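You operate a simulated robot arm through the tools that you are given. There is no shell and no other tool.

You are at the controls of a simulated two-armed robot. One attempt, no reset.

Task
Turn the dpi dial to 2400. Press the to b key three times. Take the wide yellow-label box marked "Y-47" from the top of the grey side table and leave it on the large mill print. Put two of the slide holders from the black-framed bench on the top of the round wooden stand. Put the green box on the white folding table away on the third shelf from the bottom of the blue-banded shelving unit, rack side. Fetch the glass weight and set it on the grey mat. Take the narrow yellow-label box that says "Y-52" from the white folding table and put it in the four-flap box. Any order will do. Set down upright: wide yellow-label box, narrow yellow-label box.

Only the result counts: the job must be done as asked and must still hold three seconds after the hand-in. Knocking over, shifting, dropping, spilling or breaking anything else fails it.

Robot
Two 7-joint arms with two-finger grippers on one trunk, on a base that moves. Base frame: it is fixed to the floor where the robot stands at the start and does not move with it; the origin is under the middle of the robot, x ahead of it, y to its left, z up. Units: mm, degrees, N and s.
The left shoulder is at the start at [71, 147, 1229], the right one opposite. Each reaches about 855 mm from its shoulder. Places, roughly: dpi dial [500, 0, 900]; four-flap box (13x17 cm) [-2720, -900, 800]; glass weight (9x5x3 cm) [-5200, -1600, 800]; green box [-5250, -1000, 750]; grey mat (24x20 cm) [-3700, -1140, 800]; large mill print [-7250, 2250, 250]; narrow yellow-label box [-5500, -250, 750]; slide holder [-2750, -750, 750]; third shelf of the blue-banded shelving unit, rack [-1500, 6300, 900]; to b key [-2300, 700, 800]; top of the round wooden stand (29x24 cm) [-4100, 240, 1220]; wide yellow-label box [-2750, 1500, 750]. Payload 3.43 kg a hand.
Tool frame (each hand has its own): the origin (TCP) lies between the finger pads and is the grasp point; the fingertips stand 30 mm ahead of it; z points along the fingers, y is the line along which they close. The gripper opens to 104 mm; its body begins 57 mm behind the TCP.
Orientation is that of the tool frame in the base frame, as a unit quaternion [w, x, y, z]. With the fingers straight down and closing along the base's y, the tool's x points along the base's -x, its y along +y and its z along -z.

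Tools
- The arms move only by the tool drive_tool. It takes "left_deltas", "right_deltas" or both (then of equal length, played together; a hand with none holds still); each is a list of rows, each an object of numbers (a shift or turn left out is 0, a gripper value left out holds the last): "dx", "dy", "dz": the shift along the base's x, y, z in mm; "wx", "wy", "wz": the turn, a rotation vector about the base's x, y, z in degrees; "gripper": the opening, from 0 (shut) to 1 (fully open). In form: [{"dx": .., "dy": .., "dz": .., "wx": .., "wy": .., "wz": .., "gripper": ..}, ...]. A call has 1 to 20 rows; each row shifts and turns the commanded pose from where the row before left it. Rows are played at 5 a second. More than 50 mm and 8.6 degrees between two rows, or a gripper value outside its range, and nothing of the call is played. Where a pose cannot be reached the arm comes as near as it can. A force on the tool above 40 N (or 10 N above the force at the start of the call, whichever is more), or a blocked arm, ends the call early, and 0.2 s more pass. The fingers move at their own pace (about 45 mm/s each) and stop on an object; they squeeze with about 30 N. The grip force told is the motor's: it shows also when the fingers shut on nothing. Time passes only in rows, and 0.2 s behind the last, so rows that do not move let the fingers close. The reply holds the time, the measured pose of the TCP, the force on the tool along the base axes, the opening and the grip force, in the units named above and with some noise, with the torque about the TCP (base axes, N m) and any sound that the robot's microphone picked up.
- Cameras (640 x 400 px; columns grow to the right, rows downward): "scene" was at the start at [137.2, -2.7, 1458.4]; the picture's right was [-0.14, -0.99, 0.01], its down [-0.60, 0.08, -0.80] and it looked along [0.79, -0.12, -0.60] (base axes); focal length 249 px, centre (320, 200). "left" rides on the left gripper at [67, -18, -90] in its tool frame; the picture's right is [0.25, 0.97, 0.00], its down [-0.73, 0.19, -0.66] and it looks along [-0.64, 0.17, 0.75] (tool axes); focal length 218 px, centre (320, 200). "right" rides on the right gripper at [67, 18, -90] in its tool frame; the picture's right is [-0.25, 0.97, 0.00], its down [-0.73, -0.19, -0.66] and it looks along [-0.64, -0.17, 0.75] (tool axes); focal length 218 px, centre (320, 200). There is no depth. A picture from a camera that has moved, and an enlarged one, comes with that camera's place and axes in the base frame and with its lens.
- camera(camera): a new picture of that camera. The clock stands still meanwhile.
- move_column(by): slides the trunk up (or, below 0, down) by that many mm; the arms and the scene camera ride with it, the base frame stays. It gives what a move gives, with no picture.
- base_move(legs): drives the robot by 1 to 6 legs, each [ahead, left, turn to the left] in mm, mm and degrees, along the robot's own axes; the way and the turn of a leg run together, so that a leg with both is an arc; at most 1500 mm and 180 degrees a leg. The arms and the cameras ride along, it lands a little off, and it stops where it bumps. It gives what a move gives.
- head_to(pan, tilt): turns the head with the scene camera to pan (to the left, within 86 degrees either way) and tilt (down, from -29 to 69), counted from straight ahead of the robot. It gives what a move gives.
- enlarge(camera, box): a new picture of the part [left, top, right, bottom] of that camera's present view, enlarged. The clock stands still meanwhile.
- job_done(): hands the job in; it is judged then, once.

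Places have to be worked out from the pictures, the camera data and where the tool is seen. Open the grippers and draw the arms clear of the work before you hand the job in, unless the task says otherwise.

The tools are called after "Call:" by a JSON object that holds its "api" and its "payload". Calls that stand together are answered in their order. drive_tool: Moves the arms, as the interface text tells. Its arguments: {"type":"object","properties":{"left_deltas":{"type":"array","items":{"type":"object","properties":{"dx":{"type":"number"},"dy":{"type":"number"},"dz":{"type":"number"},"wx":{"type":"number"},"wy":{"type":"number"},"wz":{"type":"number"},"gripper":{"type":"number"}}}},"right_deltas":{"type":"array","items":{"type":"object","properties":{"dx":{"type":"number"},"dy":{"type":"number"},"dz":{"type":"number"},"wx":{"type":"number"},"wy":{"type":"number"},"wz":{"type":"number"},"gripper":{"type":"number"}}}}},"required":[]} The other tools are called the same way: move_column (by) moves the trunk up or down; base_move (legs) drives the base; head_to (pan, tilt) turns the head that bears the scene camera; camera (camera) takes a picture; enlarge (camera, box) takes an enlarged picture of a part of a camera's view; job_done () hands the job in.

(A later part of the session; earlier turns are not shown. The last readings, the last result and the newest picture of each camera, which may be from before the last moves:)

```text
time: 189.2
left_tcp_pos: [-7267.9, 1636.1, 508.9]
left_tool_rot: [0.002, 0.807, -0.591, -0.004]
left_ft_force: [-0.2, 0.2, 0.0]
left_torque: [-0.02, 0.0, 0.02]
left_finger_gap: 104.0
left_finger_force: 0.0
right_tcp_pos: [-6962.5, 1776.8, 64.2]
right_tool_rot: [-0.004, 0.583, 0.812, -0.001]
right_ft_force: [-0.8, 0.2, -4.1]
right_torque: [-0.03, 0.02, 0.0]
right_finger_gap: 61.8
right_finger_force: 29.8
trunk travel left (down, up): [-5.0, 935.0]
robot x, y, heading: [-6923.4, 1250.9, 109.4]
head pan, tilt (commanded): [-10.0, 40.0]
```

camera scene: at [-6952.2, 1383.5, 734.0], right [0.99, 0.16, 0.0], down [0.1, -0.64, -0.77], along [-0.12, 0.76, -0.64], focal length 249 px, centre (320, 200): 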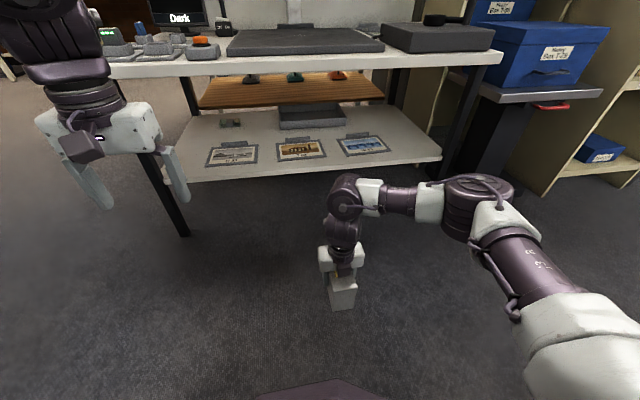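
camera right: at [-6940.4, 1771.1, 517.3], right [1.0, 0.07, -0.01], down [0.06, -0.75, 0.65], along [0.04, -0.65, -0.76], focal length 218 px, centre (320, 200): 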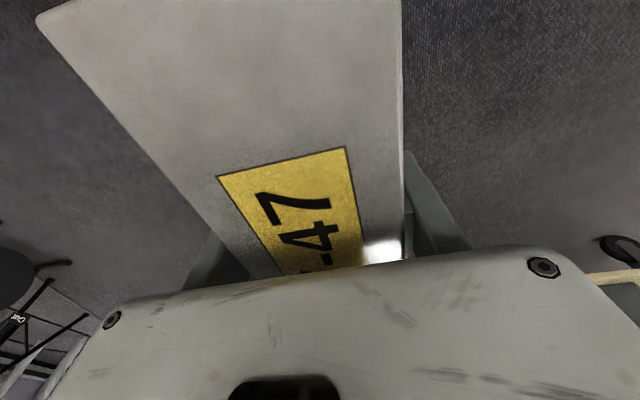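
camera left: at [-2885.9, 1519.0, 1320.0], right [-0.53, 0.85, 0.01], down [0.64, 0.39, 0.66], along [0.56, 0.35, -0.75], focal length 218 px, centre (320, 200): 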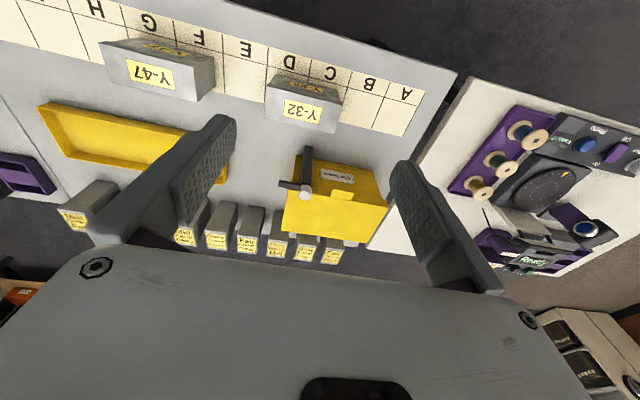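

Call:
{"api": "drive_tool", "payload": {"right_deltas": [{"dz": -2}, {"dz": -2}, {}]}}

Call:
{"api": "drive_tool", "payload": {"right_deltas": [{"dz": -2}, {"dz": -2}, {}]}}

Call:
{"api": "enlarge", "payload": {"camera": "scene", "box": [290, 230, 400, 330]}}

```text
time: 190.0
left_tcp_pos: [-7267.2, 1637.1, 511.9]
left_tool_rot: [0.001, 0.807, -0.591, -0.005]
left_ft_force: [-0.2, -0.3, 0.0]
left_torque: [0.0, 0.02, 0.01]
left_finger_gap: 104.0
left_finger_force: 0.0
right_tcp_pos: [-6964.5, 1775.6, 60.9]
right_tool_rot: [-0.006, 0.582, 0.813, 0.0]
right_ft_force: [1.1, -10.3, 22.6]
right_torque: [0.3, -0.54, -0.03]
right_finger_gap: 61.7
right_finger_force: 30.4
trunk travel left (down, up): [-5.0, 935.0]
robot x, y, heading: [-6921.5, 1253.4, 108.9]
head pan, tilt (commanded): [-10.0, 40.0]
```

```text
time: 190.8
left_tcp_pos: [-7268.2, 1636.0, 512.6]
left_tool_rot: [0.0, 0.807, -0.59, -0.005]
left_ft_force: [0.0, 0.4, 0.2]
left_torque: [0.0, 0.01, 0.02]
left_finger_gap: 104.1
left_finger_force: 0.0
right_tcp_pos: [-6964.0, 1777.7, 58.2]
right_tool_rot: [-0.007, 0.582, 0.813, 0.001]
right_ft_force: [1.0, -2.3, 38.2]
right_torque: [0.1, -0.13, -0.01]
right_finger_gap: 61.7
right_finger_force: 30.1
trunk travel left (down, up): [-5.0, 935.0]
robot x, y, heading: [-6920.9, 1254.0, 109.1]
head pan, tilt (commanded): [-10.0, 40.0]
```

```text
4.00 times, centred on (345, 280) of scene
camera zoom: at [-6952.1, 1380.8, 734.7], right [0.99, 0.16, 0.0], down [0.1, -0.63, -0.77], along [-0.12, 0.76, -0.64], focal length 998 px, centre (220, -120)
```

zoom: 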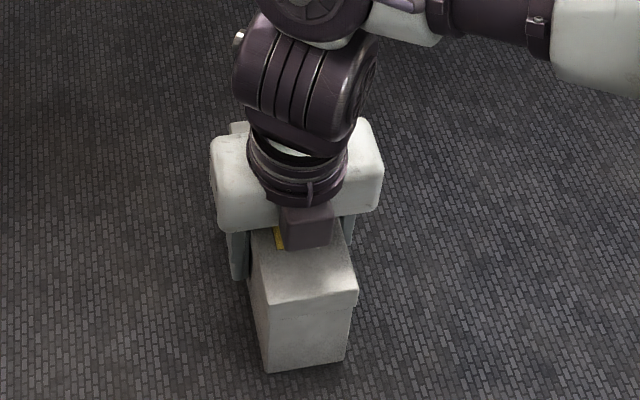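

Floor contact at TCP z≈62 (so the box bottom is 62 mm below the TCP). I relieve the pressure, release, and rise clear.

Call:
{"api": "drive_tool", "payload": {"right_deltas": [{"dz": 4}, {}, {"gripper": 0.85}, {}, {}, {"dz": 15}, {"dz": 30}, {"dz": 45}, {"dz": 45}, {}]}}

Call:
{"api": "camera", "payload": {"camera": "scene"}}

Call:
{"api": "camera", "payload": {"camera": "right"}}

```text
time: 193.0
left_tcp_pos: [-7267.5, 1637.2, 508.8]
left_tool_rot: [0.002, 0.807, -0.591, -0.003]
left_ft_force: [0.5, 0.4, -0.1]
left_torque: [-0.01, 0.0, -0.02]
left_finger_gap: 104.1
left_finger_force: 0.1
right_tcp_pos: [-6962.1, 1776.3, 194.3]
right_tool_rot: [-0.003, 0.583, 0.813, -0.001]
right_ft_force: [1.0, -0.1, 0.4]
right_torque: [0.03, -0.01, -0.03]
right_finger_gap: 88.5
right_finger_force: 0.1
trunk travel left (down, up): [-5.0, 935.0]
robot x, y, heading: [-6923.7, 1251.9, 108.9]
head pan, tilt (commanded): [-10.0, 40.0]
```

```text
taken
camera scene: at [-6952.2, 1383.0, 734.0], right [0.99, 0.16, 0.0], down [0.1, -0.63, -0.77], along [-0.12, 0.76, -0.64], focal length 249 px, centre (320, 200)
```

scene: 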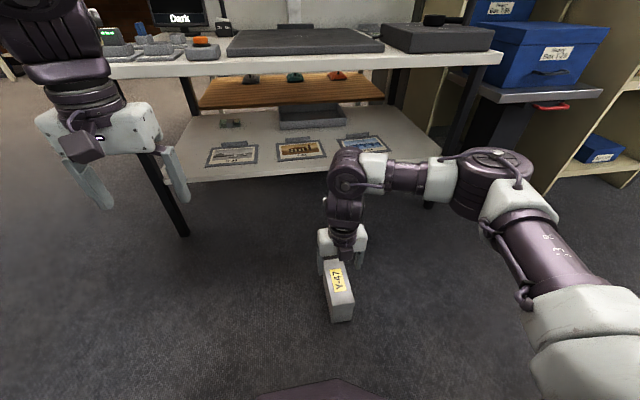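

```text
taken
camera right: at [-6966.6, 1846.1, 284.7], right [1.0, 0.07, -0.01], down [0.06, -0.75, 0.65], along [0.04, -0.65, -0.76], focal length 218 px, centre (320, 200)
```

right: 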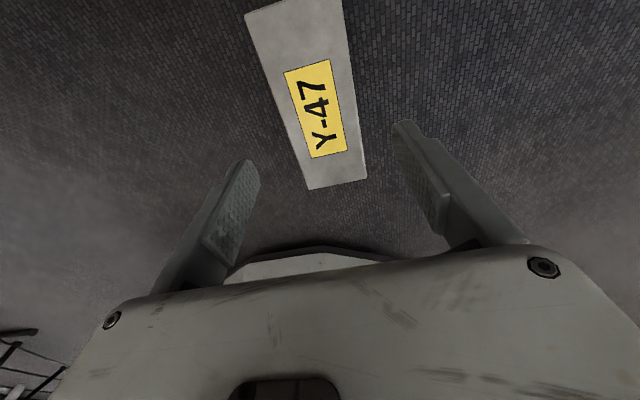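

The box stands upright on the floor. To regrip it from the end without hitting my own base I raise the hand and back the robot 200 mm.

Call:
{"api": "drive_tool", "payload": {"right_deltas": [{"dz": 45}, {"dz": 45}, {"dz": 45}, {"dz": 45}, {}]}}

Call:
{"api": "base_move", "payload": {"legs": [[-220, 0, 0]]}}

Call:
{"api": "drive_tool", "payload": {"right_deltas": [{"wx": 7.09, "wy": 2.44}, {"wx": 7.09, "wy": 2.44}, {"wx": 7.09, "wy": 2.44}, {"wx": 7.09, "wy": 2.44}, {"wx": 7.09, "wy": 2.44}, {"wx": 7.09, "wy": 2.44}, {"wx": 7.09, "wy": 2.44}, {"wx": 7.09, "wy": 2.44}, {}]}}

Call:
{"api": "camera", "payload": {"camera": "scene"}}

Call:
{"api": "camera", "payload": {"camera": "right"}}

```text
time: 194.2
left_tcp_pos: [-7268.2, 1637.9, 509.7]
left_tool_rot: [0.002, 0.807, -0.59, -0.003]
left_ft_force: [-0.1, -0.9, -0.2]
left_torque: [0.02, 0.01, 0.03]
left_finger_gap: 103.8
left_finger_force: 0.0
right_tcp_pos: [-6964.1, 1777.2, 375.4]
right_tool_rot: [-0.004, 0.583, 0.812, -0.001]
right_ft_force: [-0.1, -0.7, 0.9]
right_torque: [0.02, 0.01, -0.04]
right_finger_gap: 88.2
right_finger_force: 0.1
trunk travel left (down, up): [-5.0, 935.0]
robot x, y, heading: [-6918.4, 1253.5, 109.0]
head pan, tilt (commanded): [-10.0, 40.0]
```

```text
time: 195.9
left_tcp_pos: [-7196.2, 1425.5, 511.1]
left_tool_rot: [0.002, 0.808, -0.589, -0.004]
left_ft_force: [-0.3, -0.3, 0.7]
left_torque: [-0.01, -0.02, 0.0]
left_finger_gap: 104.1
left_finger_force: 0.1
right_tcp_pos: [-6891.5, 1566.7, 375.2]
right_tool_rot: [-0.004, 0.582, 0.813, -0.001]
right_ft_force: [0.4, -0.1, 0.0]
right_torque: [0.01, 0.0, -0.01]
right_finger_gap: 88.7
right_finger_force: 0.1
trunk travel left (down, up): [-5.0, 935.0]
robot x, y, heading: [-6847.0, 1042.2, 109.4]
head pan, tilt (commanded): [-10.0, 40.0]
```

```text
time: 197.9
left_tcp_pos: [-7195.9, 1425.6, 509.2]
left_tool_rot: [0.002, 0.807, -0.59, -0.003]
left_ft_force: [0.7, 0.0, -0.6]
left_torque: [-0.01, 0.02, -0.01]
left_finger_gap: 103.8
left_finger_force: 0.1
right_tcp_pos: [-6892.4, 1567.1, 375.3]
right_tool_rot: [-0.412, 0.501, 0.704, 0.29]
right_ft_force: [0.7, -0.2, -0.5]
right_torque: [0.02, -0.02, -0.02]
right_finger_gap: 88.4
right_finger_force: 0.0
trunk travel left (down, up): [-5.0, 935.0]
robot x, y, heading: [-6850.5, 1042.1, 109.2]
head pan, tilt (commanded): [-10.0, 40.0]
```

```text
taken
camera scene: at [-6879.5, 1172.5, 734.1], right [0.99, 0.16, 0.0], down [0.1, -0.63, -0.77], along [-0.12, 0.76, -0.64], focal length 249 px, centre (320, 200)
```

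scene: 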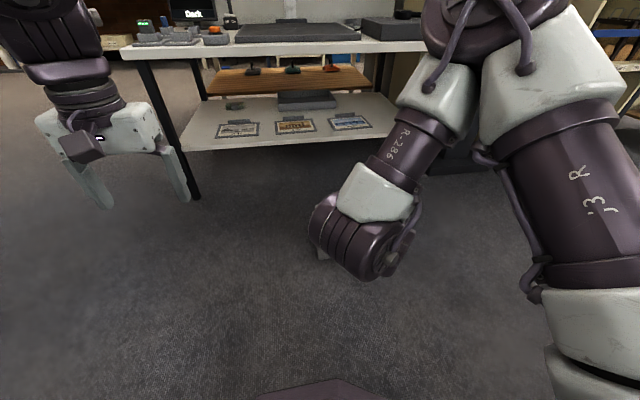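

```text
taken
camera right: at [-6860.0, 1531.4, 478.2], right [0.95, 0.2, -0.22], down [0.13, -0.94, -0.31], along [-0.27, 0.27, -0.92], focal length 218 px, centre (320, 200)
```

right: 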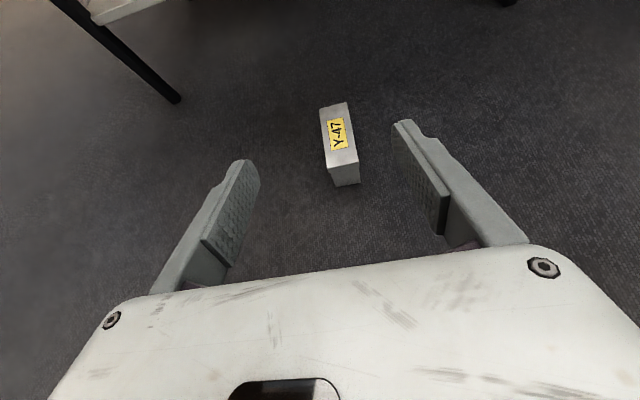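

The tilted orientation is reachable, and the box's near end is at about (-6941, 1719). I go to a pre-grasp point 120 mm back along the tool axis.

Call:
{"api": "drive_tool", "payload": {"right_deltas": [{"dx": -4, "dy": 13, "dz": -43}, {"dx": -4, "dy": 13, "dz": -43}, {"dx": -4, "dy": 13, "dz": -43}, {"dx": -4, "dy": 13, "dz": -43}, {"dx": -4, "dy": 13, "dz": -43}, {"dx": -3, "dy": 14, "dz": -43}, {}]}}

Call:
{"api": "camera", "payload": {"camera": "right"}}

Call:
{"api": "camera", "payload": {"camera": "scene"}}

```text
time: 199.5
left_tcp_pos: [-7195.1, 1425.6, 511.1]
left_tool_rot: [0.002, 0.808, -0.589, -0.003]
left_ft_force: [0.1, -0.1, 1.0]
left_torque: [0.01, -0.01, -0.06]
left_finger_gap: 103.7
left_finger_force: 0.1
right_tcp_pos: [-6913.9, 1646.4, 114.7]
right_tool_rot: [-0.41, 0.502, 0.705, 0.289]
right_ft_force: [0.2, 0.7, -1.1]
right_torque: [0.03, 0.03, -0.04]
right_finger_gap: 88.5
right_finger_force: 0.1
trunk travel left (down, up): [-5.0, 935.0]
robot x, y, heading: [-6848.5, 1045.6, 109.1]
head pan, tilt (commanded): [-10.0, 40.0]
```

```text
taken
camera right: at [-6882.1, 1610.0, 218.0], right [0.95, 0.2, -0.22], down [0.13, -0.94, -0.31], along [-0.27, 0.27, -0.93], focal length 218 px, centre (320, 200)
```

right: 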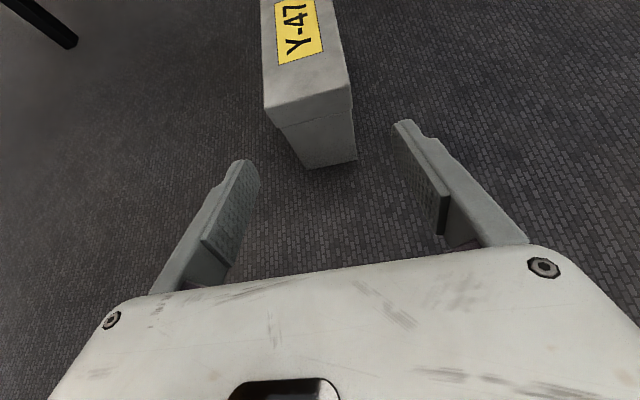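

```text
taken
camera scene: at [-6879.5, 1172.6, 734.0], right [0.99, 0.16, 0.0], down [0.1, -0.63, -0.77], along [-0.12, 0.76, -0.64], focal length 249 px, centre (320, 200)
```

scene: 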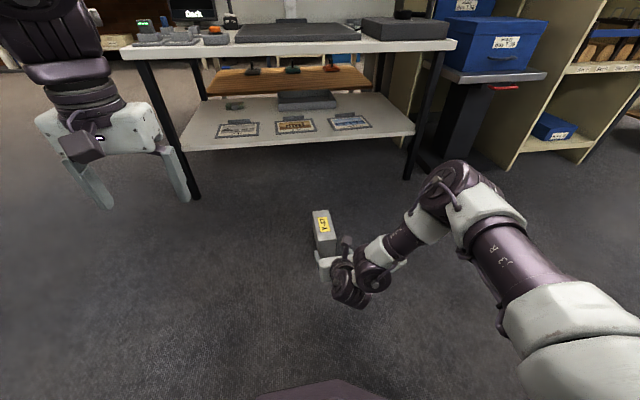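

Box end is lined up between the fingers. I advance along the tool axis onto it.

Call:
{"api": "drive_tool", "payload": {"right_deltas": [{"dx": -7.4, "dy": 19, "dz": -12}, {"dx": -7.4, "dy": 19, "dz": -12}, {"dx": -7.4, "dy": 19, "dz": -12}, {"dx": -7.4, "dy": 19, "dz": -12}, {"dx": -7.4, "dy": 19, "dz": -11}, {}]}}

Call:
{"api": "camera", "payload": {"camera": "right"}}

Call:
{"api": "enlarge", "payload": {"camera": "scene", "box": [270, 180, 430, 320]}}

```text
time: 200.9
left_tcp_pos: [-7196.5, 1425.6, 510.2]
left_tool_rot: [0.002, 0.807, -0.59, -0.003]
left_ft_force: [0.8, -0.7, 0.1]
left_torque: [0.0, -0.02, 0.03]
left_finger_gap: 104.2
left_finger_force: 0.0
right_tcp_pos: [-6949.8, 1739.7, 57.6]
right_tool_rot: [-0.41, 0.501, 0.705, 0.289]
right_ft_force: [0.2, -0.2, 0.2]
right_torque: [0.0, -0.02, -0.02]
right_finger_gap: 88.4
right_finger_force: 0.0
trunk travel left (down, up): [-5.0, 935.0]
robot x, y, heading: [-6853.4, 1042.5, 108.9]
head pan, tilt (commanded): [-10.0, 40.0]
```

```text
taken
camera right: at [-6918.0, 1704.6, 161.1], right [0.95, 0.2, -0.22], down [0.13, -0.94, -0.31], along [-0.27, 0.26, -0.93], focal length 218 px, centre (320, 200)
```

right: 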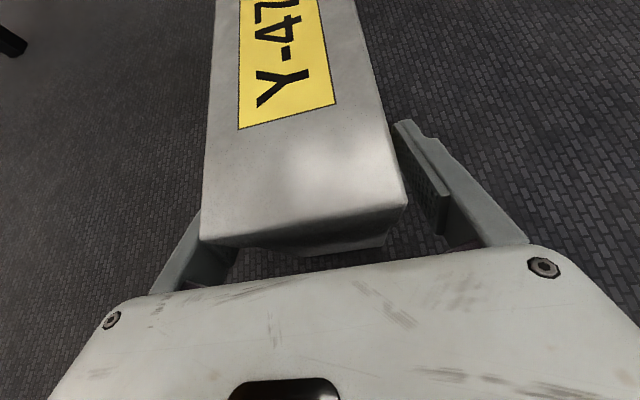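

```text
2.86 times, centred on (350, 250) of scene
camera zoom: at [-6879.5, 1172.6, 734.0], right [0.99, 0.16, 0.0], down [0.1, -0.63, -0.77], along [-0.12, 0.76, -0.64], focal length 712 px, centre (234, 57)
```

zoom: 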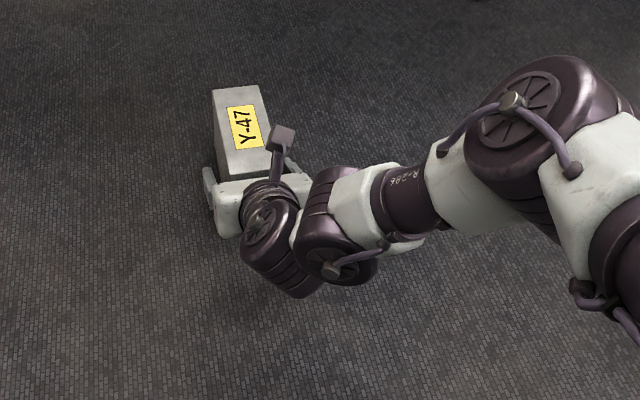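

The box end sits between the fingers, about 28 mm deep. I close the gripper.

Call:
{"api": "drive_tool", "payload": {"right_deltas": [{"dx": -2, "dy": -0.5, "gripper": 0.0}, {}, {}, {}, {}]}}

Call:
{"api": "drive_tool", "payload": {"right_deltas": [{"dz": 5}, {"dz": 10}, {"dz": 15}, {}]}}

Call:
{"api": "enlarge", "payload": {"camera": "scene", "box": [270, 180, 430, 320]}}

Call:
{"api": "camera", "payload": {"camera": "right"}}

```text
time: 202.1
left_tcp_pos: [-7197.0, 1425.6, 510.2]
left_tool_rot: [0.002, 0.808, -0.59, -0.004]
left_ft_force: [-0.5, -0.9, 1.1]
left_torque: [-0.02, -0.03, -0.01]
left_finger_gap: 104.1
left_finger_force: 0.0
right_tcp_pos: [-6953.7, 1738.9, 57.9]
right_tool_rot: [-0.41, 0.502, 0.704, 0.29]
right_ft_force: [1.2, 0.0, 0.2]
right_torque: [0.12, -0.03, -0.13]
right_finger_gap: 61.8
right_finger_force: 30.1
trunk travel left (down, up): [-5.0, 935.0]
robot x, y, heading: [-6847.8, 1043.7, 109.4]
head pan, tilt (commanded): [-10.0, 40.0]
```

```text
time: 203.1
left_tcp_pos: [-7195.8, 1425.5, 510.3]
left_tool_rot: [0.003, 0.808, -0.589, -0.003]
left_ft_force: [0.4, -0.7, -0.3]
left_torque: [-0.01, -0.01, -0.03]
left_finger_gap: 104.1
left_finger_force: 0.0
right_tcp_pos: [-6954.4, 1740.5, 87.5]
right_tool_rot: [-0.41, 0.501, 0.705, 0.288]
right_ft_force: [-1.2, 0.7, -4.8]
right_torque: [-0.18, -0.08, -0.05]
right_finger_gap: 61.5
right_finger_force: 30.3
trunk travel left (down, up): [-5.0, 935.0]
robot x, y, heading: [-6845.2, 1041.2, 109.3]
head pan, tilt (commanded): [-10.0, 40.0]
```

```text
2.86 times, centred on (350, 250) of scene
camera zoom: at [-6879.6, 1172.9, 733.9], right [0.99, 0.16, 0.0], down [0.1, -0.64, -0.77], along [-0.12, 0.76, -0.64], focal length 712 px, centre (234, 57)
```

zoom: 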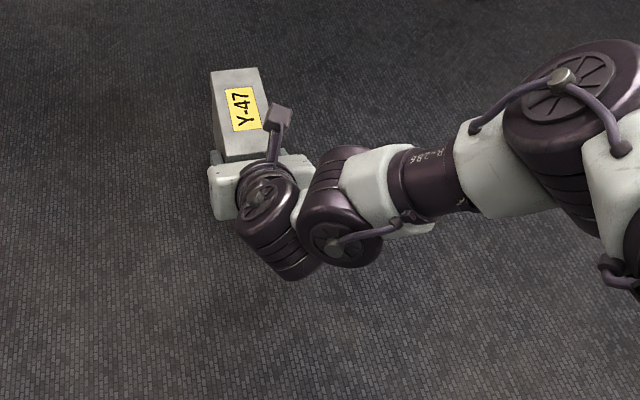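

```text
taken
camera right: at [-6921.9, 1704.2, 191.3], right [0.95, 0.2, -0.22], down [0.13, -0.94, -0.31], along [-0.27, 0.26, -0.93], focal length 218 px, centre (320, 200)
```

right: 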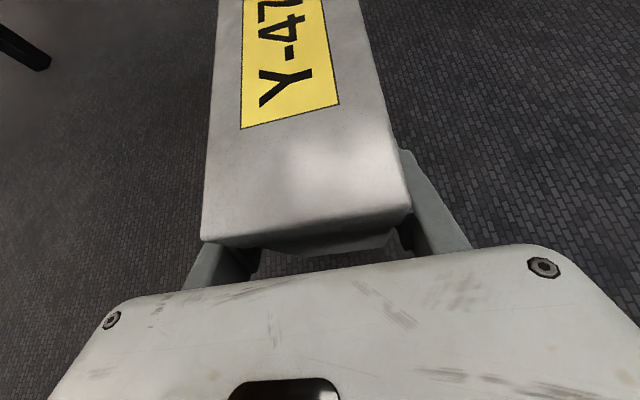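

Held firmly with no sag; box bottom is 58 mm below the TCP. I lift so the bottom is near z 325 and drive forward 380 mm toward the shelf.

Call:
{"api": "drive_tool", "payload": {"right_deltas": [{"dz": 42}, {"dz": 42}, {"dz": 42}, {"dz": 42}, {"dz": 42}, {"dz": 42}, {"dz": 43}, {}]}}

Call:
{"api": "camera", "payload": {"camera": "scene"}}

```text
time: 204.9
left_tcp_pos: [-7196.5, 1425.4, 509.2]
left_tool_rot: [0.001, 0.808, -0.59, -0.004]
left_ft_force: [0.9, 0.7, 0.3]
left_torque: [0.02, 0.0, 0.0]
left_finger_gap: 104.3
left_finger_force: 0.1
right_tcp_pos: [-6953.3, 1740.9, 385.5]
right_tool_rot: [-0.41, 0.502, 0.704, 0.289]
right_ft_force: [0.0, -0.2, -5.3]
right_torque: [-0.2, -0.08, -0.01]
right_finger_gap: 61.9
right_finger_force: 29.7
trunk travel left (down, up): [-5.0, 935.0]
robot x, y, heading: [-6848.5, 1041.7, 109.2]
head pan, tilt (commanded): [-10.0, 40.0]
```

```text
taken
camera scene: at [-6879.5, 1172.8, 733.9], right [0.99, 0.16, 0.0], down [0.1, -0.64, -0.77], along [-0.12, 0.76, -0.64], focal length 249 px, centre (320, 200)
```

scene: 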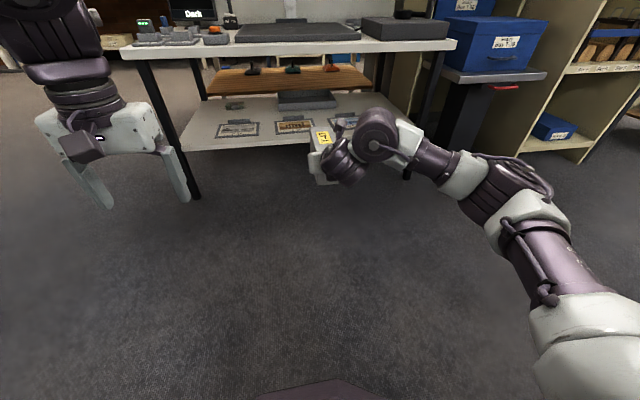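

I zoom at the shelf area to judge the prints, the wooden board behind and the clearance.

Call:
{"api": "enlarge", "payload": {"camera": "scene", "box": [180, 30, 420, 180]}}

```text
2.67 times, centred on (300, 105) of scene
camera zoom: at [-6879.5, 1172.8, 733.9], right [0.99, 0.16, 0.0], down [0.1, -0.64, -0.77], along [-0.12, 0.76, -0.64], focal length 665 px, centre (373, 453)
```

zoom: 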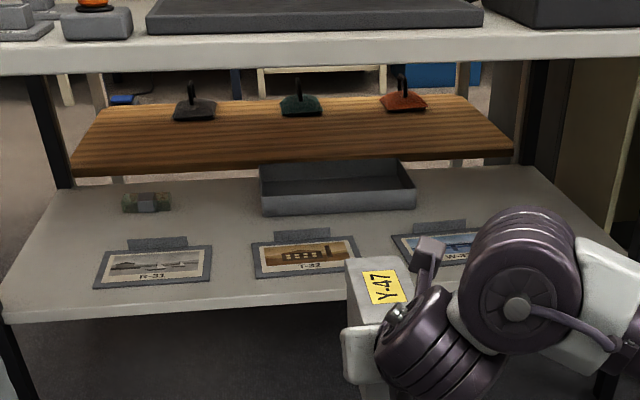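

There's a wooden mid-shelf set back at ν beyond the prints, so I must not insert too deep. I use the left hand camera as a second view to fix the print's height and place.

Call:
{"api": "camera", "payload": {"camera": "left"}}

```text
taken
camera left: at [-7157.7, 1367.5, 599.6], right [-0.84, -0.54, 0.01], down [-0.4, 0.64, 0.66], along [-0.36, 0.56, -0.75], focal length 218 px, centre (320, 200)
```

left: 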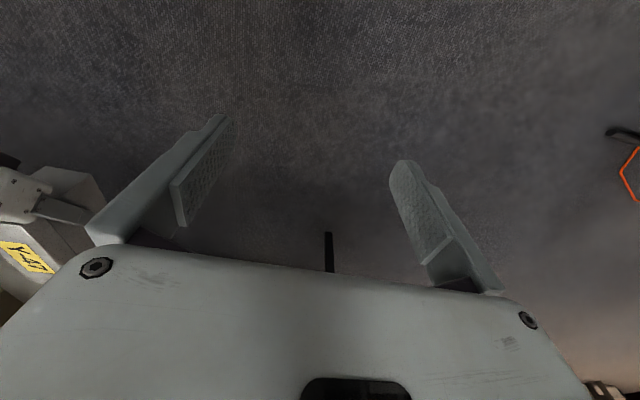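

The gripper blocks that view. I drive forward 350 mm and re-measure from the scene camera.

Call:
{"api": "base_move", "payload": {"legs": [[350, 30, 0]]}}

Call:
{"api": "head_to", "payload": {"pan": 0, "tilt": 35}}

Call:
{"api": "camera", "payload": {"camera": "scene"}}

Call:
{"api": "enlarge", "payload": {"camera": "scene", "box": [220, 60, 460, 210]}}

Call:
{"api": "camera", "payload": {"camera": "right"}}

```text
time: 207.2
left_tcp_pos: [-7340.0, 1748.4, 510.1]
left_tool_rot: [0.002, 0.807, -0.59, -0.004]
left_ft_force: [-0.3, 0.6, -0.1]
left_torque: [0.01, -0.03, 0.02]
left_finger_gap: 104.2
left_finger_force: 0.1
right_tcp_pos: [-7096.8, 2062.2, 385.4]
right_tool_rot: [-0.41, 0.503, 0.703, 0.29]
right_ft_force: [-0.4, 0.3, -4.3]
right_torque: [-0.17, -0.1, 0.0]
right_finger_gap: 61.5
right_finger_force: 29.7
trunk travel left (down, up): [-5.0, 935.0]
robot x, y, heading: [-6994.7, 1363.7, 109.0]
head pan, tilt (commanded): [-10.0, 40.0]
```

```text
time: 207.9
left_tcp_pos: [-7339.8, 1749.0, 510.5]
left_tool_rot: [0.002, 0.807, -0.59, -0.004]
left_ft_force: [0.1, -0.4, -0.5]
left_torque: [0.02, -0.02, 0.0]
left_finger_gap: 104.3
left_finger_force: 0.1
right_tcp_pos: [-7097.1, 2061.3, 385.8]
right_tool_rot: [-0.41, 0.502, 0.704, 0.289]
right_ft_force: [0.1, 0.4, -4.4]
right_torque: [-0.18, -0.07, -0.02]
right_finger_gap: 61.5
right_finger_force: 30.6
trunk travel left (down, up): [-5.0, 935.0]
robot x, y, heading: [-6995.9, 1364.9, 109.0]
head pan, tilt (commanded): [0.0, 35.0]
```

```text
taken
camera scene: at [-7038.5, 1493.4, 741.5], right [0.95, 0.33, 0.0], down [0.19, -0.54, -0.82], along [-0.27, 0.77, -0.57], focal length 249 px, centre (320, 200)
```

scene: 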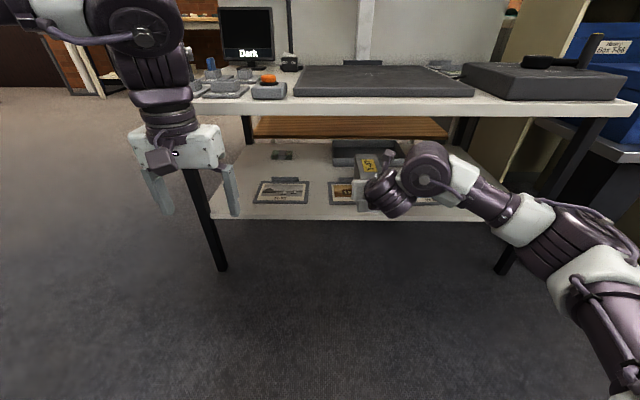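

```text
2.67 times, centred on (340, 135) of scene
camera zoom: at [-7038.5, 1493.4, 741.5], right [0.95, 0.33, 0.0], down [0.19, -0.54, -0.82], along [-0.27, 0.77, -0.57], focal length 665 px, centre (267, 373)
```

zoom: 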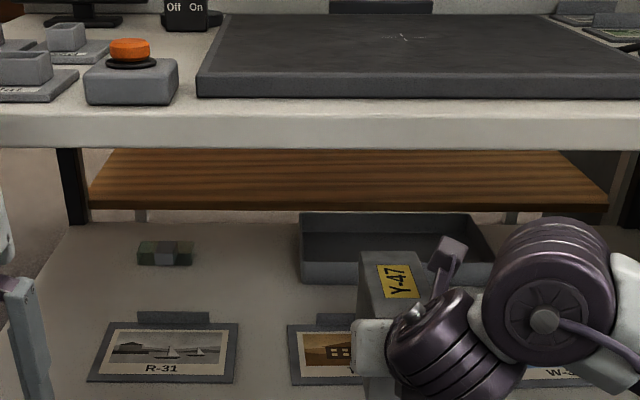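

```text
taken
camera right: at [-7064.7, 2026.4, 488.0], right [0.95, 0.2, -0.22], down [0.12, -0.94, -0.31], along [-0.27, 0.26, -0.93], focal length 218 px, centre (320, 200)
```

right: 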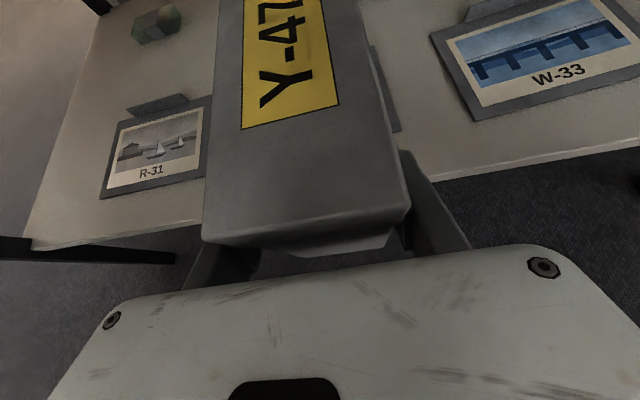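

Triangulating R-31 and W-33 gives the print tops at z≈258 and T-32's centre at about (-7163, 2220). I lower 30 mm and advance the box about half of the ~107 mm to go.

Call:
{"api": "drive_tool", "payload": {"right_deltas": [{"dz": -15}, {"dz": -15}, {"dx": -9.3, "dy": 19.5}, {"dx": -9.3, "dy": 19.5}, {"dx": -9.3, "dy": 19.5}, {}]}}

Call:
{"api": "camera", "payload": {"camera": "right"}}

Call:
{"api": "enlarge", "payload": {"camera": "scene", "box": [220, 60, 460, 240]}}

```text
time: 209.3
left_tcp_pos: [-7340.0, 1747.5, 510.2]
left_tool_rot: [0.002, 0.807, -0.59, -0.003]
left_ft_force: [0.0, 0.3, -0.7]
left_torque: [-0.01, 0.01, 0.01]
left_finger_gap: 104.2
left_finger_force: 0.0
right_tcp_pos: [-7124.9, 2121.8, 356.5]
right_tool_rot: [-0.41, 0.502, 0.704, 0.289]
right_ft_force: [0.3, -0.4, -4.7]
right_torque: [-0.19, -0.04, 0.0]
right_finger_gap: 61.9
right_finger_force: 30.1
trunk travel left (down, up): [-5.0, 935.0]
robot x, y, heading: [-6993.5, 1362.0, 109.1]
head pan, tilt (commanded): [0.0, 35.0]
```

```text
taken
camera right: at [-7092.9, 2085.2, 458.2], right [0.95, 0.2, -0.22], down [0.12, -0.94, -0.31], along [-0.27, 0.26, -0.93], focal length 218 px, centre (320, 200)
```

right: 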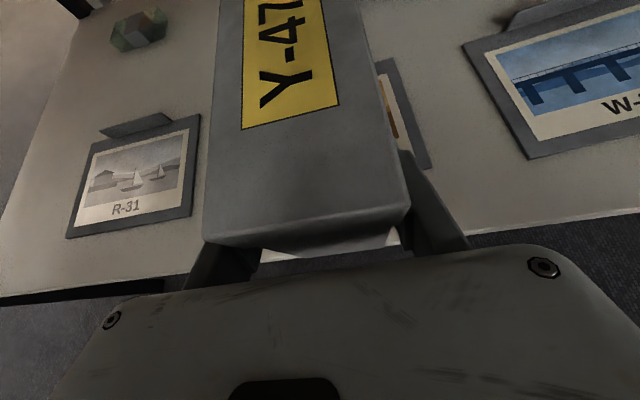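

```text
2.22 times, centred on (340, 150) of scene
camera zoom: at [-7038.6, 1493.4, 741.5], right [0.95, 0.33, 0.0], down [0.19, -0.54, -0.82], along [-0.27, 0.77, -0.57], focal length 554 px, centre (276, 311)
```

zoom: 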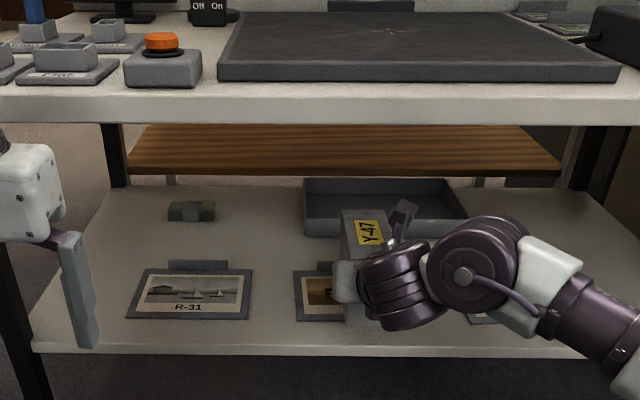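

T-32's visible right-front corner confirms its centre near (-7161, 2221). I go the last ~45 mm forward and lower to near contact.

Call:
{"api": "drive_tool", "payload": {"right_deltas": [{"dx": -5.5, "dy": 14}, {"dx": -5.5, "dy": 14}, {"dx": -5.5, "dy": 14}, {"dz": -10}, {"dz": -10}, {"dz": -6}, {}]}}

Call:
{"api": "camera", "payload": {"camera": "right"}}

Call:
{"api": "enlarge", "payload": {"camera": "scene", "box": [220, 60, 460, 240]}}

```text
time: 210.9
left_tcp_pos: [-7339.3, 1747.8, 510.7]
left_tool_rot: [0.002, 0.807, -0.591, -0.003]
left_ft_force: [-1.0, 0.0, 0.3]
left_torque: [-0.01, -0.03, 0.0]
left_finger_gap: 104.1
left_finger_force: 0.2
right_tcp_pos: [-7143.8, 2163.6, 329.2]
right_tool_rot: [-0.41, 0.502, 0.704, 0.289]
right_ft_force: [0.0, 0.2, -3.9]
right_torque: [-0.14, -0.06, -0.01]
right_finger_gap: 61.6
right_finger_force: 29.5
trunk travel left (down, up): [-5.0, 935.0]
robot x, y, heading: [-6994.7, 1364.5, 108.9]
head pan, tilt (commanded): [0.0, 35.0]
```

```text
taken
camera right: at [-7110.1, 2127.7, 431.5], right [0.95, 0.2, -0.22], down [0.12, -0.94, -0.31], along [-0.27, 0.26, -0.93], focal length 218 px, centre (320, 200)
```

right: 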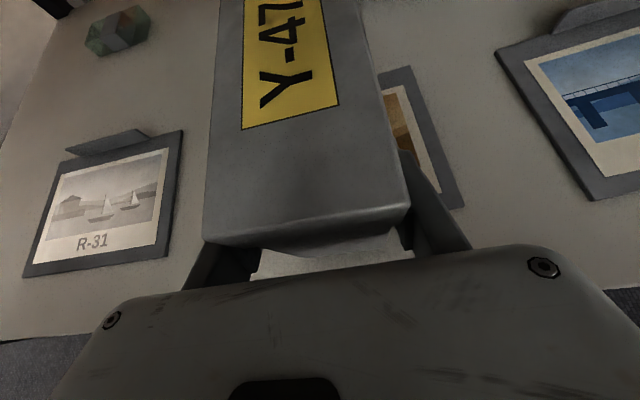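

```text
2.22 times, centred on (340, 150) of scene
camera zoom: at [-7038.6, 1493.4, 741.5], right [0.95, 0.33, 0.0], down [0.19, -0.54, -0.82], along [-0.27, 0.77, -0.57], focal length 554 px, centre (276, 311)
```

zoom: 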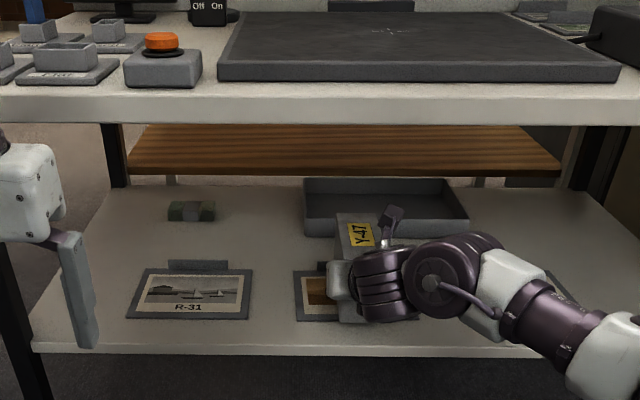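

Position looks right: box centred laterally on T-32. I lower in small steps until it rests.

Call:
{"api": "drive_tool", "payload": {"right_deltas": [{"dz": -3}, {"dz": -3}, {}]}}

Call:
{"api": "drive_tool", "payload": {"right_deltas": [{"dz": -2}, {"dz": -2}, {}]}}

Call:
{"api": "drive_tool", "payload": {"right_deltas": [{"dz": -2}, {}]}}

```text
time: 211.7
left_tcp_pos: [-7339.6, 1748.2, 509.4]
left_tool_rot: [0.002, 0.807, -0.59, -0.003]
left_ft_force: [0.1, 0.2, 0.4]
left_torque: [0.0, -0.03, -0.01]
left_finger_gap: 103.9
left_finger_force: 0.1
right_tcp_pos: [-7140.4, 2161.5, 324.7]
right_tool_rot: [-0.41, 0.502, 0.704, 0.289]
right_ft_force: [-0.8, 0.6, -3.8]
right_torque: [0.01, -0.05, 0.03]
right_finger_gap: 61.6
right_finger_force: 30.0
trunk travel left (down, up): [-5.0, 935.0]
robot x, y, heading: [-6993.3, 1361.5, 108.8]
head pan, tilt (commanded): [0.0, 35.0]
```

```text
time: 212.5
left_tcp_pos: [-7339.8, 1746.7, 510.8]
left_tool_rot: [0.001, 0.807, -0.591, -0.004]
left_ft_force: [-0.7, 0.3, 0.8]
left_torque: [-0.03, 0.02, -0.02]
left_finger_gap: 104.1
left_finger_force: 0.0
right_tcp_pos: [-7142.2, 2162.8, 322.1]
right_tool_rot: [-0.411, 0.503, 0.702, 0.291]
right_ft_force: [0.9, -0.6, 7.7]
right_torque: [0.75, -0.02, -0.09]
right_finger_gap: 61.8
right_finger_force: 30.0
trunk travel left (down, up): [-5.0, 935.0]
robot x, y, heading: [-6996.7, 1363.5, 109.3]
head pan, tilt (commanded): [0.0, 35.0]
```

```text
time: 213.1
left_tcp_pos: [-7340.7, 1745.9, 511.6]
left_tool_rot: [0.0, 0.807, -0.59, -0.005]
left_ft_force: [1.0, -0.3, -0.1]
left_torque: [-0.02, -0.01, 0.03]
left_finger_gap: 103.8
left_finger_force: 0.0
right_tcp_pos: [-7141.9, 2163.0, 322.1]
right_tool_rot: [-0.413, 0.501, 0.703, 0.29]
right_ft_force: [-0.5, 2.1, 17.9]
right_torque: [0.22, -0.28, -0.02]
right_finger_gap: 61.5
right_finger_force: 29.4
trunk travel left (down, up): [-5.0, 935.0]
robot x, y, heading: [-6993.5, 1363.1, 109.0]
head pan, tilt (commanded): [0.0, 35.0]
```

It rests on the print (contact at TCP z≈322). I ease off, open the fingers and retreat along the tool axis.

Call:
{"api": "drive_tool", "payload": {"right_deltas": [{"dz": 2}, {}, {"gripper": 0.85}, {}, {}]}}

Call:
{"api": "camera", "payload": {"camera": "right"}}

```text
time: 214.3
left_tcp_pos: [-7339.3, 1747.8, 510.3]
left_tool_rot: [0.001, 0.808, -0.589, -0.003]
left_ft_force: [-1.1, 0.2, -0.2]
left_torque: [0.02, 0.0, -0.01]
left_finger_gap: 104.1
left_finger_force: 0.0
right_tcp_pos: [-7139.3, 2161.9, 319.0]
right_tool_rot: [-0.409, 0.503, 0.704, 0.289]
right_ft_force: [-0.2, 0.0, -1.1]
right_torque: [0.02, -0.02, 0.02]
right_finger_gap: 88.4
right_finger_force: 0.0
trunk travel left (down, up): [-5.0, 935.0]
robot x, y, heading: [-6991.5, 1360.6, 108.9]
head pan, tilt (commanded): [0.0, 35.0]
```

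```text
taken
camera right: at [-7108.8, 2126.8, 422.3], right [0.95, 0.2, -0.22], down [0.12, -0.94, -0.31], along [-0.27, 0.26, -0.93], focal length 218 px, centre (320, 200)
```

right: 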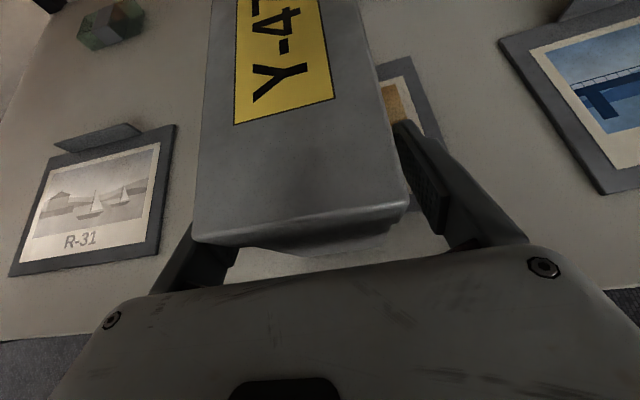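

The box stays put upright. I retreat backward along the tool axis, then level, out from under the table.

Call:
{"api": "drive_tool", "payload": {"right_deltas": [{"dx": 5.8, "dy": -16.4, "dz": 6}, {"dx": 5.8, "dy": -16.4, "dz": 6}, {"dx": 5.8, "dy": -16.4, "dz": 6}, {"dx": 10, "dy": -28}, {"dx": 10, "dy": -28}, {"dx": 10, "dy": -28}, {"dx": 10, "dy": -28}, {}]}}

Call:
{"api": "camera", "payload": {"camera": "scene"}}

Call:
{"api": "enlarge", "payload": {"camera": "scene", "box": [250, 100, 450, 240]}}

```text
time: 216.1
left_tcp_pos: [-7339.0, 1747.5, 510.7]
left_tool_rot: [0.002, 0.807, -0.591, -0.003]
left_ft_force: [0.0, -0.9, -0.7]
left_torque: [0.03, -0.02, 0.02]
left_finger_gap: 103.9
left_finger_force: 0.1
right_tcp_pos: [-7083.4, 2001.4, 338.1]
right_tool_rot: [-0.41, 0.502, 0.704, 0.29]
right_ft_force: [1.5, 1.0, 0.1]
right_torque: [-0.02, -0.01, -0.02]
right_finger_gap: 88.4
right_finger_force: 0.1
trunk travel left (down, up): [-5.0, 935.0]
robot x, y, heading: [-6992.5, 1357.6, 109.3]
head pan, tilt (commanded): [0.0, 35.0]
```

```text
taken
camera scene: at [-7038.5, 1492.8, 741.6], right [0.95, 0.33, 0.0], down [0.19, -0.54, -0.82], along [-0.27, 0.77, -0.57], focal length 249 px, centre (320, 200)
```

scene: 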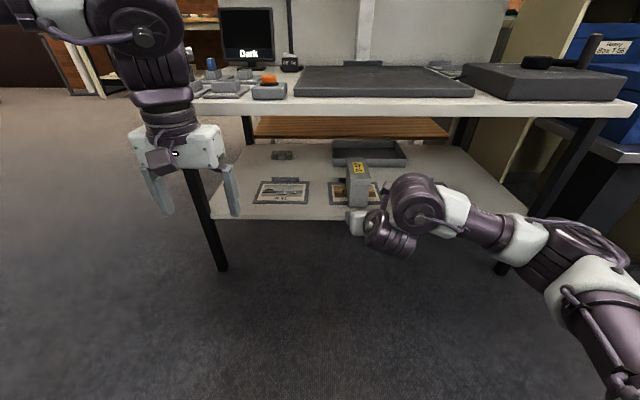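

```text
2.86 times, centred on (350, 170) of scene
camera zoom: at [-7038.5, 1492.8, 741.6], right [0.95, 0.33, 0.0], down [0.19, -0.54, -0.82], along [-0.27, 0.77, -0.57], focal length 712 px, centre (234, 286)
```

zoom: 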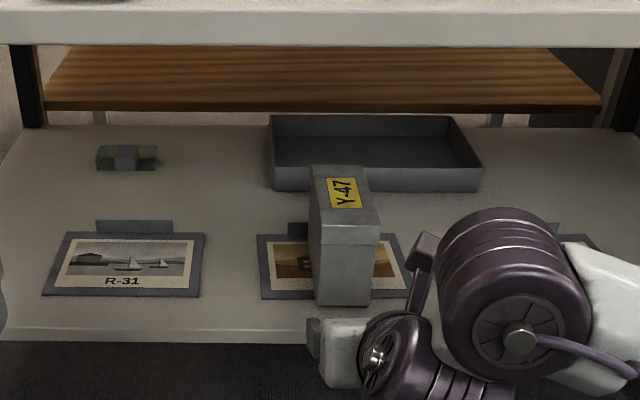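

Y-47 stands upright on the mill print T-32. I back the robot off, then restore the right hand's orientation and raise the trunk.

Call:
{"api": "base_move", "payload": {"legs": [[-300, 0, 0]]}}

Call:
{"api": "drive_tool", "payload": {"right_deltas": [{"wx": -7.09, "wy": -2.44, "dz": 20}, {"wx": -7.09, "wy": -2.44, "dz": 20}, {"wx": -7.09, "wy": -2.44, "dz": 20}, {"wx": -7.09, "wy": -2.44, "dz": 20, "gripper": 1.0}, {"wx": -7.09, "wy": -2.44, "dz": 20}, {"wx": -7.09, "wy": -2.44, "dz": 20}, {"wx": -7.09, "wy": -2.44, "dz": 20}, {"wx": -7.09, "wy": -2.44, "dz": 20}, {}]}}

Call:
{"api": "drive_tool", "payload": {"right_deltas": [{"wz": -8.2, "dy": -10}, {"wz": -8.2, "dy": -10}, {"wz": -8.2, "dy": -10}, {"wz": -8.2, "dy": -10}, {"wz": -8.2, "dy": -10}, {"wz": -8.2, "dy": -10}, {"wz": -8.2, "dy": -10}, {"wz": -8.2, "dy": -10}, {"wz": -8.2}, {"wz": -8.2}, {"wz": -8.2}, {"wz": -8.2}, {"wz": -8.2}, {"wz": -8.2}, {"wz": -8.2}, {"wz": -8.2}, {"wz": -8.2}, {"wz": -8.2}, {"wz": -8.2}, {"wz": -8.2}]}}

Call:
{"api": "drive_tool", "payload": {"right_deltas": [{"wz": -8.0}, {"wz": -7.5}, {}]}}

```text
time: 218.2
left_tcp_pos: [-7240.1, 1459.2, 509.6]
left_tool_rot: [0.001, 0.807, -0.59, -0.003]
left_ft_force: [0.5, -0.4, 0.1]
left_torque: [0.0, -0.01, -0.03]
left_finger_gap: 104.0
left_finger_force: 0.0
right_tcp_pos: [-6984.8, 1715.4, 339.5]
right_tool_rot: [-0.41, 0.502, 0.705, 0.289]
right_ft_force: [0.1, 0.3, 0.6]
right_torque: [0.0, 0.01, 0.0]
right_finger_gap: 88.6
right_finger_force: 0.0
trunk travel left (down, up): [-5.0, 935.0]
robot x, y, heading: [-6892.8, 1073.3, 109.0]
head pan, tilt (commanded): [0.0, 35.0]
```

```text
time: 220.2
left_tcp_pos: [-7241.1, 1459.7, 510.0]
left_tool_rot: [0.002, 0.807, -0.59, -0.004]
left_ft_force: [-0.2, 0.2, -0.5]
left_torque: [-0.02, 0.0, 0.04]
left_finger_gap: 104.3
left_finger_force: 0.0
right_tcp_pos: [-6984.2, 1715.3, 488.5]
right_tool_rot: [-0.031, 0.58, 0.814, 0.019]
right_ft_force: [0.5, 0.4, -0.3]
right_torque: [0.02, -0.03, 0.01]
right_finger_gap: 104.2
right_finger_force: 0.1
right hand out of reach, approached as far as the arm can: row 8
trunk travel left (down, up): [-5.0, 935.0]
robot x, y, heading: [-6893.0, 1075.4, 109.2]
head pan, tilt (commanded): [0.0, 35.0]
```

```text
time: 224.4
left_tcp_pos: [-7240.3, 1459.4, 510.2]
left_tool_rot: [0.002, 0.807, -0.59, -0.003]
left_ft_force: [0.5, 0.2, 0.0]
left_torque: [-0.04, 0.02, -0.01]
left_finger_gap: 104.0
left_finger_force: 0.0
right_tcp_pos: [-6985.6, 1633.9, 488.3]
right_tool_rot: [0.015, 0.885, -0.464, 0.033]
right_ft_force: [0.4, 0.6, -0.6]
right_torque: [0.03, 0.0, 0.0]
right_finger_gap: 104.1
right_finger_force: 0.0
trunk travel left (down, up): [-5.0, 935.0]
robot x, y, heading: [-6892.0, 1076.4, 109.1]
head pan, tilt (commanded): [0.0, 35.0]
```

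```text
time: 225.2
left_tcp_pos: [-7240.4, 1460.7, 509.1]
left_tool_rot: [0.002, 0.807, -0.59, -0.003]
left_ft_force: [0.5, -0.2, 0.0]
left_torque: [0.01, 0.01, -0.01]
left_finger_gap: 104.2
left_finger_force: 0.1
right_tcp_pos: [-6985.4, 1634.1, 489.2]
right_tool_rot: [0.018, 0.815, -0.578, 0.031]
right_ft_force: [-0.2, 0.6, -0.3]
right_torque: [0.02, 0.01, 0.02]
right_finger_gap: 103.8
right_finger_force: 0.0
trunk travel left (down, up): [-5.0, 935.0]
robot x, y, heading: [-6897.1, 1076.9, 109.4]
head pan, tilt (commanded): [0.0, 35.0]
```

The right hand is back near its default pose. I level it, tuck it in, and raise the trunk to travel height.

Call:
{"api": "drive_tool", "payload": {"right_deltas": [{"wx": 3.78, "wy": 1.3, "dx": 31, "dy": -28}, {"dx": 31, "dy": -28}, {"dx": 31, "dy": -28}, {}]}}

Call:
{"api": "move_column", "payload": {"by": 400}}

Call:
{"api": "move_column", "payload": {"by": 320}}

Call:
{"api": "head_to", "payload": {"pan": -80, "tilt": 25}}

Call:
{"api": "camera", "payload": {"camera": "scene"}}

```text
time: 226.2
left_tcp_pos: [-7240.3, 1458.7, 510.3]
left_tool_rot: [0.002, 0.808, -0.589, -0.003]
left_ft_force: [0.8, 0.9, 0.7]
left_torque: [-0.03, -0.02, 0.0]
left_finger_gap: 104.1
left_finger_force: 0.0
right_tcp_pos: [-6890.6, 1549.2, 488.8]
right_tool_rot: [-0.002, 0.816, -0.578, 0.002]
right_ft_force: [-0.3, -0.4, -0.2]
right_torque: [-0.01, 0.01, 0.0]
right_finger_gap: 104.0
right_finger_force: 0.0
trunk travel left (down, up): [-5.0, 935.0]
robot x, y, heading: [-6891.8, 1076.3, 109.2]
head pan, tilt (commanded): [0.0, 35.0]
```

```text
time: 230.0
left_tcp_pos: [-7240.3, 1458.6, 910.7]
left_tool_rot: [0.002, 0.808, -0.589, -0.004]
left_ft_force: [-0.2, -0.8, -0.3]
left_torque: [0.01, 0.0, 0.03]
left_finger_gap: 104.1
left_finger_force: 0.0
right_tcp_pos: [-6890.8, 1549.6, 888.0]
right_tool_rot: [-0.003, 0.816, -0.578, 0.002]
right_ft_force: [0.0, 0.3, 0.1]
right_torque: [0.01, -0.01, 0.0]
right_finger_gap: 103.8
right_finger_force: 0.1
trunk travel left (down, up): [-405.0, 535.0]
robot x, y, heading: [-6892.8, 1075.2, 109.1]
head pan, tilt (commanded): [0.0, 35.0]
```

```text
time: 233.2
left_tcp_pos: [-7240.7, 1460.1, 1230.1]
left_tool_rot: [0.002, 0.808, -0.59, -0.004]
left_ft_force: [0.1, -0.1, 0.1]
left_torque: [0.03, -0.02, -0.01]
left_finger_gap: 104.0
left_finger_force: 0.0
right_tcp_pos: [-6890.9, 1549.6, 1208.4]
right_tool_rot: [-0.002, 0.816, -0.578, 0.003]
right_ft_force: [0.2, -0.3, -0.6]
right_torque: [0.04, 0.02, 0.0]
right_finger_gap: 104.0
right_finger_force: 0.1
trunk travel left (down, up): [-725.0, 215.0]
robot x, y, heading: [-6891.1, 1073.8, 109.0]
head pan, tilt (commanded): [0.0, 35.0]
```

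```text
time: 234.7
left_tcp_pos: [-7239.4, 1460.2, 1230.4]
left_tool_rot: [0.002, 0.808, -0.59, -0.003]
left_ft_force: [1.4, -0.7, 0.4]
left_torque: [0.01, 0.0, 0.0]
left_finger_gap: 104.2
left_finger_force: 0.1
right_tcp_pos: [-6891.4, 1548.8, 1207.4]
right_tool_rot: [-0.002, 0.816, -0.578, 0.003]
right_ft_force: [-0.2, -0.3, 0.8]
right_torque: [0.01, -0.04, 0.01]
right_finger_gap: 104.0
right_finger_force: 0.1
trunk travel left (down, up): [-725.0, 215.0]
robot x, y, heading: [-6891.5, 1074.3, 109.4]
head pan, tilt (commanded): [-80.0, 25.0]
```

```text
taken
camera scene: at [-6829.8, 1167.2, 1477.4], right [0.49, -0.87, 0.0], down [-0.37, -0.21, -0.91], along [0.79, 0.44, -0.42], focal length 249 px, centre (320, 200)
```

scene: 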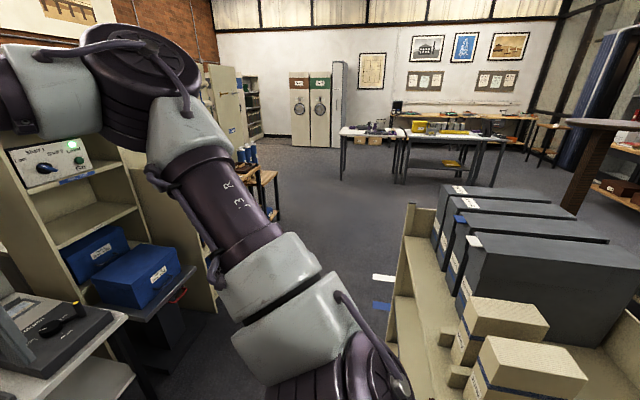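

The trolley's corner is about (-5900, 1300). I go forward 400 mm, then strafe right past it.

Call:
{"api": "base_move", "payload": {"legs": [[400, 0, -2], [0, -800, 0], [0, -800, 0]]}}

Call:
{"api": "base_move", "payload": {"legs": [[0, 0, 89]]}}

Call:
{"api": "head_to", "payload": {"pan": 75, "tilt": 20}}

Call:
{"api": "camera", "payload": {"camera": "scene"}}

```text
time: 245.0
left_tcp_pos: [-5838.6, 2322.4, 1232.0]
left_tool_rot: [0.002, 0.801, -0.598, -0.004]
left_ft_force: [-0.4, 0.4, -0.4]
left_torque: [0.0, -0.01, 0.02]
left_finger_gap: 104.0
left_finger_force: 0.0
right_tcp_pos: [-5486.4, 2405.4, 1208.0]
right_tool_rot: [-0.002, 0.81, -0.586, 0.002]
right_ft_force: [-0.9, 0.1, 0.3]
right_torque: [-0.03, 0.0, -0.03]
right_finger_gap: 104.0
right_finger_force: 0.0
trunk travel left (down, up): [-725.0, 215.0]
robot x, y, heading: [-5499.7, 1930.9, 108.1]
head pan, tilt (commanded): [-80.0, 25.0]
```

```text
time: 249.2
left_tcp_pos: [-5893.6, 1595.2, 1230.5]
left_tool_rot: [0.003, 0.99, 0.141, -0.001]
left_ft_force: [0.2, -0.3, 0.1]
left_torque: [0.01, -0.02, -0.04]
left_finger_gap: 104.1
left_finger_force: 0.0
right_tcp_pos: [-5972.7, 1946.3, 1208.0]
right_tool_rot: [-0.004, 0.988, 0.155, 0.001]
right_ft_force: [0.0, 0.4, 0.2]
right_torque: [-0.04, 0.01, 0.02]
right_finger_gap: 104.2
right_finger_force: 0.2
trunk travel left (down, up): [-725.0, 215.0]
robot x, y, heading: [-5499.4, 1934.9, -162.5]
head pan, tilt (commanded): [-80.0, 25.0]
```

```text
time: 251.6
left_tcp_pos: [-5892.5, 1594.4, 1229.5]
left_tool_rot: [0.004, 0.99, 0.14, -0.001]
left_ft_force: [-0.3, 0.2, -0.4]
left_torque: [0.0, 0.0, 0.0]
left_finger_gap: 104.4
left_finger_force: 0.1
right_tcp_pos: [-5973.4, 1945.5, 1207.9]
right_tool_rot: [-0.004, 0.988, 0.154, 0.0]
right_ft_force: [0.2, 0.4, 0.0]
right_torque: [0.03, 0.01, -0.03]
right_finger_gap: 103.6
right_finger_force: 0.1
trunk travel left (down, up): [-725.0, 215.0]
robot x, y, heading: [-5501.0, 1935.5, -162.7]
head pan, tilt (commanded): [75.0, 20.0]
```

```text
taken
camera scene: at [-5543.0, 1822.3, 1485.5], right [-1.0, -0.04, 0.0], down [-0.01, 0.34, -0.94], along [0.04, -0.94, -0.34], focal length 249 px, centre (320, 200)
```

scene: 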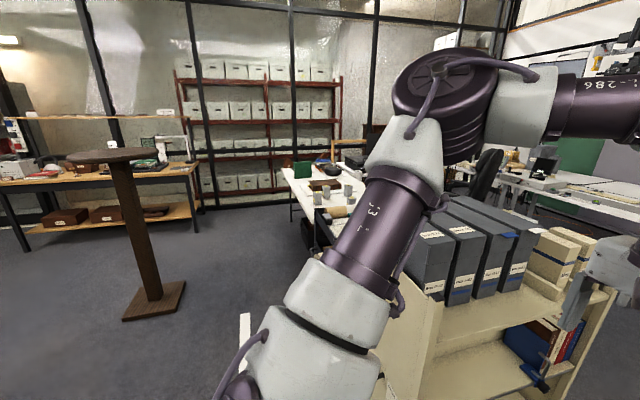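

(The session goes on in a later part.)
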